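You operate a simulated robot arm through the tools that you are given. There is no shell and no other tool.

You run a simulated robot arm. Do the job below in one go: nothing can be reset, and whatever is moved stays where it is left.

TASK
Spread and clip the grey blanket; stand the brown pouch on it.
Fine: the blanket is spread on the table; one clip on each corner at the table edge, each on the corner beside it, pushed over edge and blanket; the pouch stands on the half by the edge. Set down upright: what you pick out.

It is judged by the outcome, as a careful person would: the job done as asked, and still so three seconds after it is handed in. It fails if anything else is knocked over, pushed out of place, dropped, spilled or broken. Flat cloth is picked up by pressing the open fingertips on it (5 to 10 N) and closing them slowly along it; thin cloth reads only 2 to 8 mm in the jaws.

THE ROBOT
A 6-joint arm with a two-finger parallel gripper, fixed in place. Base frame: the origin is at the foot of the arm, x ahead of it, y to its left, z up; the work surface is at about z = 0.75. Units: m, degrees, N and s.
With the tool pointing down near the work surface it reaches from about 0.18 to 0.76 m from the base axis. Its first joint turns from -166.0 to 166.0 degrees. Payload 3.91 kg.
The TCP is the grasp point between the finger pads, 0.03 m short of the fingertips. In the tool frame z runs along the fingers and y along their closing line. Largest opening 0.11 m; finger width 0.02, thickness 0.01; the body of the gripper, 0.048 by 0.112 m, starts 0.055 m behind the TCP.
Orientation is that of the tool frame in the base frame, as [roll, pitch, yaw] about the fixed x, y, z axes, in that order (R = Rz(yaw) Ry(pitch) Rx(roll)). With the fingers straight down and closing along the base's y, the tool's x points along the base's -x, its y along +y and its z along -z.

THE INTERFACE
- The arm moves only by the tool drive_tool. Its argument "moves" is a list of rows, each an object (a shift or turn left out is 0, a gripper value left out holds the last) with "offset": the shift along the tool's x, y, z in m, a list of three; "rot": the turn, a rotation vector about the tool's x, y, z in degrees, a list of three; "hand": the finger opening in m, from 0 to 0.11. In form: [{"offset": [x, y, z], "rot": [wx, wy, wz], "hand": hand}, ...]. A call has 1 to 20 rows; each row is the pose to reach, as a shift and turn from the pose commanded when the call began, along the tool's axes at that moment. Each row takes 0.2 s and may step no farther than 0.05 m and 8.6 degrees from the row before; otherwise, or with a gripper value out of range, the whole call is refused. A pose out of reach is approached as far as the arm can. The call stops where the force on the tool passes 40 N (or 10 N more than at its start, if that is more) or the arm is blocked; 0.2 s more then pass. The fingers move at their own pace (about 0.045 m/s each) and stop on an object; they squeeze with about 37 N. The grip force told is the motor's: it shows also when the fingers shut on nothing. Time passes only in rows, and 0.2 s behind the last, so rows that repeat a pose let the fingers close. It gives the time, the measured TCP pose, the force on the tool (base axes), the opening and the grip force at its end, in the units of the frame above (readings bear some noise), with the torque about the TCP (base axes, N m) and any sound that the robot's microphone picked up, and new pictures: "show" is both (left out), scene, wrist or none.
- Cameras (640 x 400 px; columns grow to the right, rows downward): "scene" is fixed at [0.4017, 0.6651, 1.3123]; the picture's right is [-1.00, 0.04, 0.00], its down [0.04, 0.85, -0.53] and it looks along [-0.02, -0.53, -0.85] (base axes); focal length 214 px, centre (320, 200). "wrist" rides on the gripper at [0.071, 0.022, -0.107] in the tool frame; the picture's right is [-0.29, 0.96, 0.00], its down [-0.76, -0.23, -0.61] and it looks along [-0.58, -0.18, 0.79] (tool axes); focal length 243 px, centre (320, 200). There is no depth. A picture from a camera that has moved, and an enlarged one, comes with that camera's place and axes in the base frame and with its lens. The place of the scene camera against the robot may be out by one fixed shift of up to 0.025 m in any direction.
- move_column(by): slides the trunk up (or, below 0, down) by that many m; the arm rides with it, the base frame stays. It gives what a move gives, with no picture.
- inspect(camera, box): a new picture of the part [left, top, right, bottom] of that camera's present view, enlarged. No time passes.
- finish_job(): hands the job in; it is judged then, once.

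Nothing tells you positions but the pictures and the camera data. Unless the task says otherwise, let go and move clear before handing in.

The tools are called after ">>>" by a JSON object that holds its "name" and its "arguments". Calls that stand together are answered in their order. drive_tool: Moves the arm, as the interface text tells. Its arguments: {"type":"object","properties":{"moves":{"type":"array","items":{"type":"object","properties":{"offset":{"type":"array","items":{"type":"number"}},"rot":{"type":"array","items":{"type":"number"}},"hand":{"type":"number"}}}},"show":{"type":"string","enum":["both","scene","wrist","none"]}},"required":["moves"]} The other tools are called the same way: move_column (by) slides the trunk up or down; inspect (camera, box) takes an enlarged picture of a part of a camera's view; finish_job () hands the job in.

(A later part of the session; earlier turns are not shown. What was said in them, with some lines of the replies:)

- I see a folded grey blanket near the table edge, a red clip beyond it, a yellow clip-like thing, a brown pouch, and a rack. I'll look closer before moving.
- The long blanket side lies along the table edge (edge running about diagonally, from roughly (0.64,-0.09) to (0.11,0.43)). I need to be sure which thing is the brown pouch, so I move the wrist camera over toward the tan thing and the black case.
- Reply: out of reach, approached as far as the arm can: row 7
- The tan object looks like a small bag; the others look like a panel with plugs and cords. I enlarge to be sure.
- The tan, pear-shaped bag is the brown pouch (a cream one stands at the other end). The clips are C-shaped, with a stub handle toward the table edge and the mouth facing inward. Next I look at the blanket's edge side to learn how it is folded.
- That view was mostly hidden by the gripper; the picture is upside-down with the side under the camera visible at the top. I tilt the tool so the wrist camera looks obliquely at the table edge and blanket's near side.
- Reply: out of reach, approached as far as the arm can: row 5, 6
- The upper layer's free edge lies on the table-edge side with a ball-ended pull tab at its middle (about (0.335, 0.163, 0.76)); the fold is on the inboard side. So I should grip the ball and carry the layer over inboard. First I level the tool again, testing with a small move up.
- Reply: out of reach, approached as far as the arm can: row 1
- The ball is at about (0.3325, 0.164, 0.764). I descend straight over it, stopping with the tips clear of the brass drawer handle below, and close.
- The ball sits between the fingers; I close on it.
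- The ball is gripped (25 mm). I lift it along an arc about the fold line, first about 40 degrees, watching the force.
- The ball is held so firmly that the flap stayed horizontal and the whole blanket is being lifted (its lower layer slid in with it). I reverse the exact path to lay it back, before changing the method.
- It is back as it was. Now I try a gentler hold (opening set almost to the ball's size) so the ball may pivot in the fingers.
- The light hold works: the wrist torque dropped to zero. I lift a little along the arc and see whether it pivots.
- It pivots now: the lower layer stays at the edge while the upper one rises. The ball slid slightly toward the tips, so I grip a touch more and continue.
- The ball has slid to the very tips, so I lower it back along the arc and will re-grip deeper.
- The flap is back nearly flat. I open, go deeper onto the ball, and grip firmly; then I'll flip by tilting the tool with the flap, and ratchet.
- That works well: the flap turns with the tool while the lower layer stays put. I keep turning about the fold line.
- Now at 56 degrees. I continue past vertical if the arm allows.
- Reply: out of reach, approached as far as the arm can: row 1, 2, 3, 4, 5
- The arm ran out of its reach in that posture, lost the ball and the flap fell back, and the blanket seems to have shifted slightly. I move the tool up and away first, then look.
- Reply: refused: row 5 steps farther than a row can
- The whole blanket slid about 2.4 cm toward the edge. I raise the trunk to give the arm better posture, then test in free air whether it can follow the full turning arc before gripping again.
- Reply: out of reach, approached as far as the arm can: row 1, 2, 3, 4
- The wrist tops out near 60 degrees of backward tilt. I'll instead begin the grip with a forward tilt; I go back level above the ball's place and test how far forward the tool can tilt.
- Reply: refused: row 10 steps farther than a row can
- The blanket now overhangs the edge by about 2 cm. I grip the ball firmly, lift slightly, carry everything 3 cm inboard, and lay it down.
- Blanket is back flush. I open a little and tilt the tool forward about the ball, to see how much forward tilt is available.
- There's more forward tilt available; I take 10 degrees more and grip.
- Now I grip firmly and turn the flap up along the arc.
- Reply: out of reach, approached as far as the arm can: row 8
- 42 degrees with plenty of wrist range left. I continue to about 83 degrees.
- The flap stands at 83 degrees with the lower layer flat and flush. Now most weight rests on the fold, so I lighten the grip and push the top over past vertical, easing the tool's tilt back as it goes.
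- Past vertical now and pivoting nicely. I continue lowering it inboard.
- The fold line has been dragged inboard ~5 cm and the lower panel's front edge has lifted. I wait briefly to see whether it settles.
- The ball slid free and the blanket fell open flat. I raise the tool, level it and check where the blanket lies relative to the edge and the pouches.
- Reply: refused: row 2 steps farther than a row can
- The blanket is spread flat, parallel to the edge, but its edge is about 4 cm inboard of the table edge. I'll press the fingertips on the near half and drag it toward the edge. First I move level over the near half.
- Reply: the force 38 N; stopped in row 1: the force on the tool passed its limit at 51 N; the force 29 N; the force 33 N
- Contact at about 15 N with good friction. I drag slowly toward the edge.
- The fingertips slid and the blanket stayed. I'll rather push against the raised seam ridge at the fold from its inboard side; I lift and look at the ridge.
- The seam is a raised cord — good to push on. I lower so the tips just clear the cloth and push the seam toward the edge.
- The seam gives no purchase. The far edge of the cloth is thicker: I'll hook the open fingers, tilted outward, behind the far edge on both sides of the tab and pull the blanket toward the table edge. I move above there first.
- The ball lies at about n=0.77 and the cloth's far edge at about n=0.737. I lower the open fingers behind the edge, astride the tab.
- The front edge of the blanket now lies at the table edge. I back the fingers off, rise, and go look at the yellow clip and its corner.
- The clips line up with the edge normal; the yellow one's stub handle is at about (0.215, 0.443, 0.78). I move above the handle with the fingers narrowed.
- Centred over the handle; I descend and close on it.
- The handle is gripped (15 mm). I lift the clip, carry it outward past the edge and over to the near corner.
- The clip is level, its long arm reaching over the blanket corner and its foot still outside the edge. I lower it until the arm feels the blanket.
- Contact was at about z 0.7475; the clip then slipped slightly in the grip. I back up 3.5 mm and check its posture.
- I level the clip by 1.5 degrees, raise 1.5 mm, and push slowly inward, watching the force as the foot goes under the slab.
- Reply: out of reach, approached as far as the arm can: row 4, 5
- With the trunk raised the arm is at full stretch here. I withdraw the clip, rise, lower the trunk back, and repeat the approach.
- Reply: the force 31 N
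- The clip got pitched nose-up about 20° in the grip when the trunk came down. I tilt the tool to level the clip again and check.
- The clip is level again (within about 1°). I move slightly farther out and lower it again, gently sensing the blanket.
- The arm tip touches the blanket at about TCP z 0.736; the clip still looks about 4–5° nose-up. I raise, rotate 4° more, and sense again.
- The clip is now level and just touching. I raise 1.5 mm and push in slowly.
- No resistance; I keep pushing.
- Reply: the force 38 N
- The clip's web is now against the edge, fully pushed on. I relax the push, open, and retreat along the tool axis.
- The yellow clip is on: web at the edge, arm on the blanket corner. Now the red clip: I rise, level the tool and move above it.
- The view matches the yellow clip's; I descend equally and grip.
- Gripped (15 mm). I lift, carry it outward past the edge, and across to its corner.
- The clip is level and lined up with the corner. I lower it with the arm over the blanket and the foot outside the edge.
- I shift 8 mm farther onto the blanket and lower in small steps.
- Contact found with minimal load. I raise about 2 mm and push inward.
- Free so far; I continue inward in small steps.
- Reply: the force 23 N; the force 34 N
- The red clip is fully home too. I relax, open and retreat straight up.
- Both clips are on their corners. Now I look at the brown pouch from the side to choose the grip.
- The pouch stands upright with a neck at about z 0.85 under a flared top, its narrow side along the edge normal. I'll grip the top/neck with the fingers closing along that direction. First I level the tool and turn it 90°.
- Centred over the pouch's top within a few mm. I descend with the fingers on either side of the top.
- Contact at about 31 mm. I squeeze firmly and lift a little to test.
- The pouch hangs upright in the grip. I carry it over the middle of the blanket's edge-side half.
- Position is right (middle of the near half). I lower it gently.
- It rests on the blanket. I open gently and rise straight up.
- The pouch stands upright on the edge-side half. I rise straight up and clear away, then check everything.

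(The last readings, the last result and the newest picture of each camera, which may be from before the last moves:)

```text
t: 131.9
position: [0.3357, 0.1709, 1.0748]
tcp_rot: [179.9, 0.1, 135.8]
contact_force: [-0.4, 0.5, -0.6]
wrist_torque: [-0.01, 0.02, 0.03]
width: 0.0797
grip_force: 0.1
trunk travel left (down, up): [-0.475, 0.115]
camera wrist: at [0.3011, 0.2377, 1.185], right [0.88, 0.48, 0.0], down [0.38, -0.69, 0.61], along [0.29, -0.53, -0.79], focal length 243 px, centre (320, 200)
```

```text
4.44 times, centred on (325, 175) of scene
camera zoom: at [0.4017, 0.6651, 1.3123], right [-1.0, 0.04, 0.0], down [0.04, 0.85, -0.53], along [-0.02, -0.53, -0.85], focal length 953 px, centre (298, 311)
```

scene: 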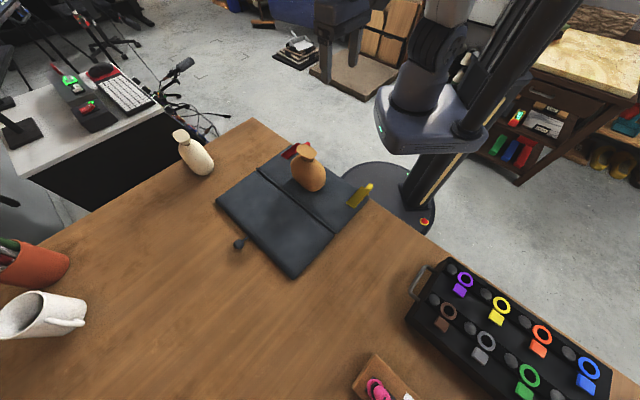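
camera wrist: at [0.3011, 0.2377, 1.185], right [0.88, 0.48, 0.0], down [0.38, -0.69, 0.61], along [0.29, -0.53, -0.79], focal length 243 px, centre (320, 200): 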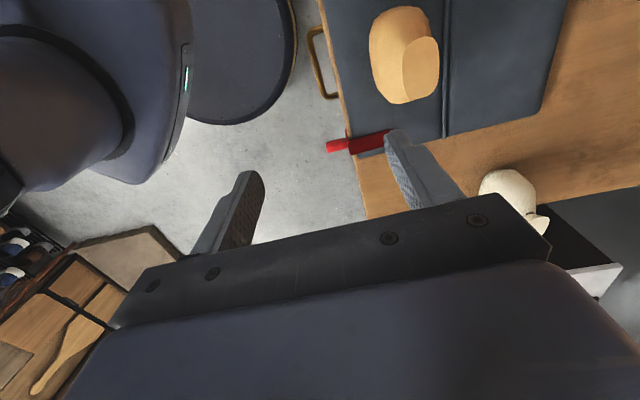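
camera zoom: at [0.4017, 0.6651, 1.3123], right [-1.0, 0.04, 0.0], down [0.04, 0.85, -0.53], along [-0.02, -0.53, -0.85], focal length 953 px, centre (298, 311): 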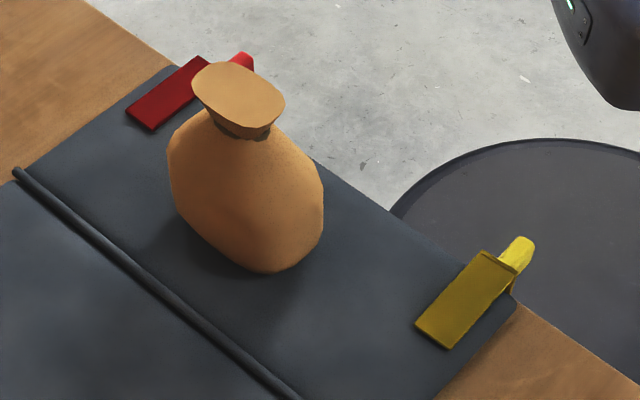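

The blanket is spread flat at the table edge. Each clip is pushed over the edge and blanket at its corner, and the brown pouch stands upright on the edge-side half. Nothing else was disturbed and the arm is clear, so I hand the job in.

>>> {"name": "finish_job", "arguments": {}}

```text
The job is handed in.
```

The job is handed in. From the last pictures:

- **Blanket:** it lies spread flat on the table, its near side along the table edge. A few millimetres of wood may show between the cloth and the edge.
- **Clips:** the yellow and red clips are each pushed fully over edge and blanket, on the corner beside where they stood.
- **Pouch:** I took the tan bag to be the brown pouch. It stands upright in the middle of the half by the edge.

The blanket did not go smoothly. I lost my hold on its pull ball twice. The first time the flap fell back. The second time it fell open flat, about 4 cm in from the edge, so I pulled the blanket back to the edge. The yellow clip also turned in the grip once before I seated it.

In the last pictures nothing else had moved, and the arm was clear.
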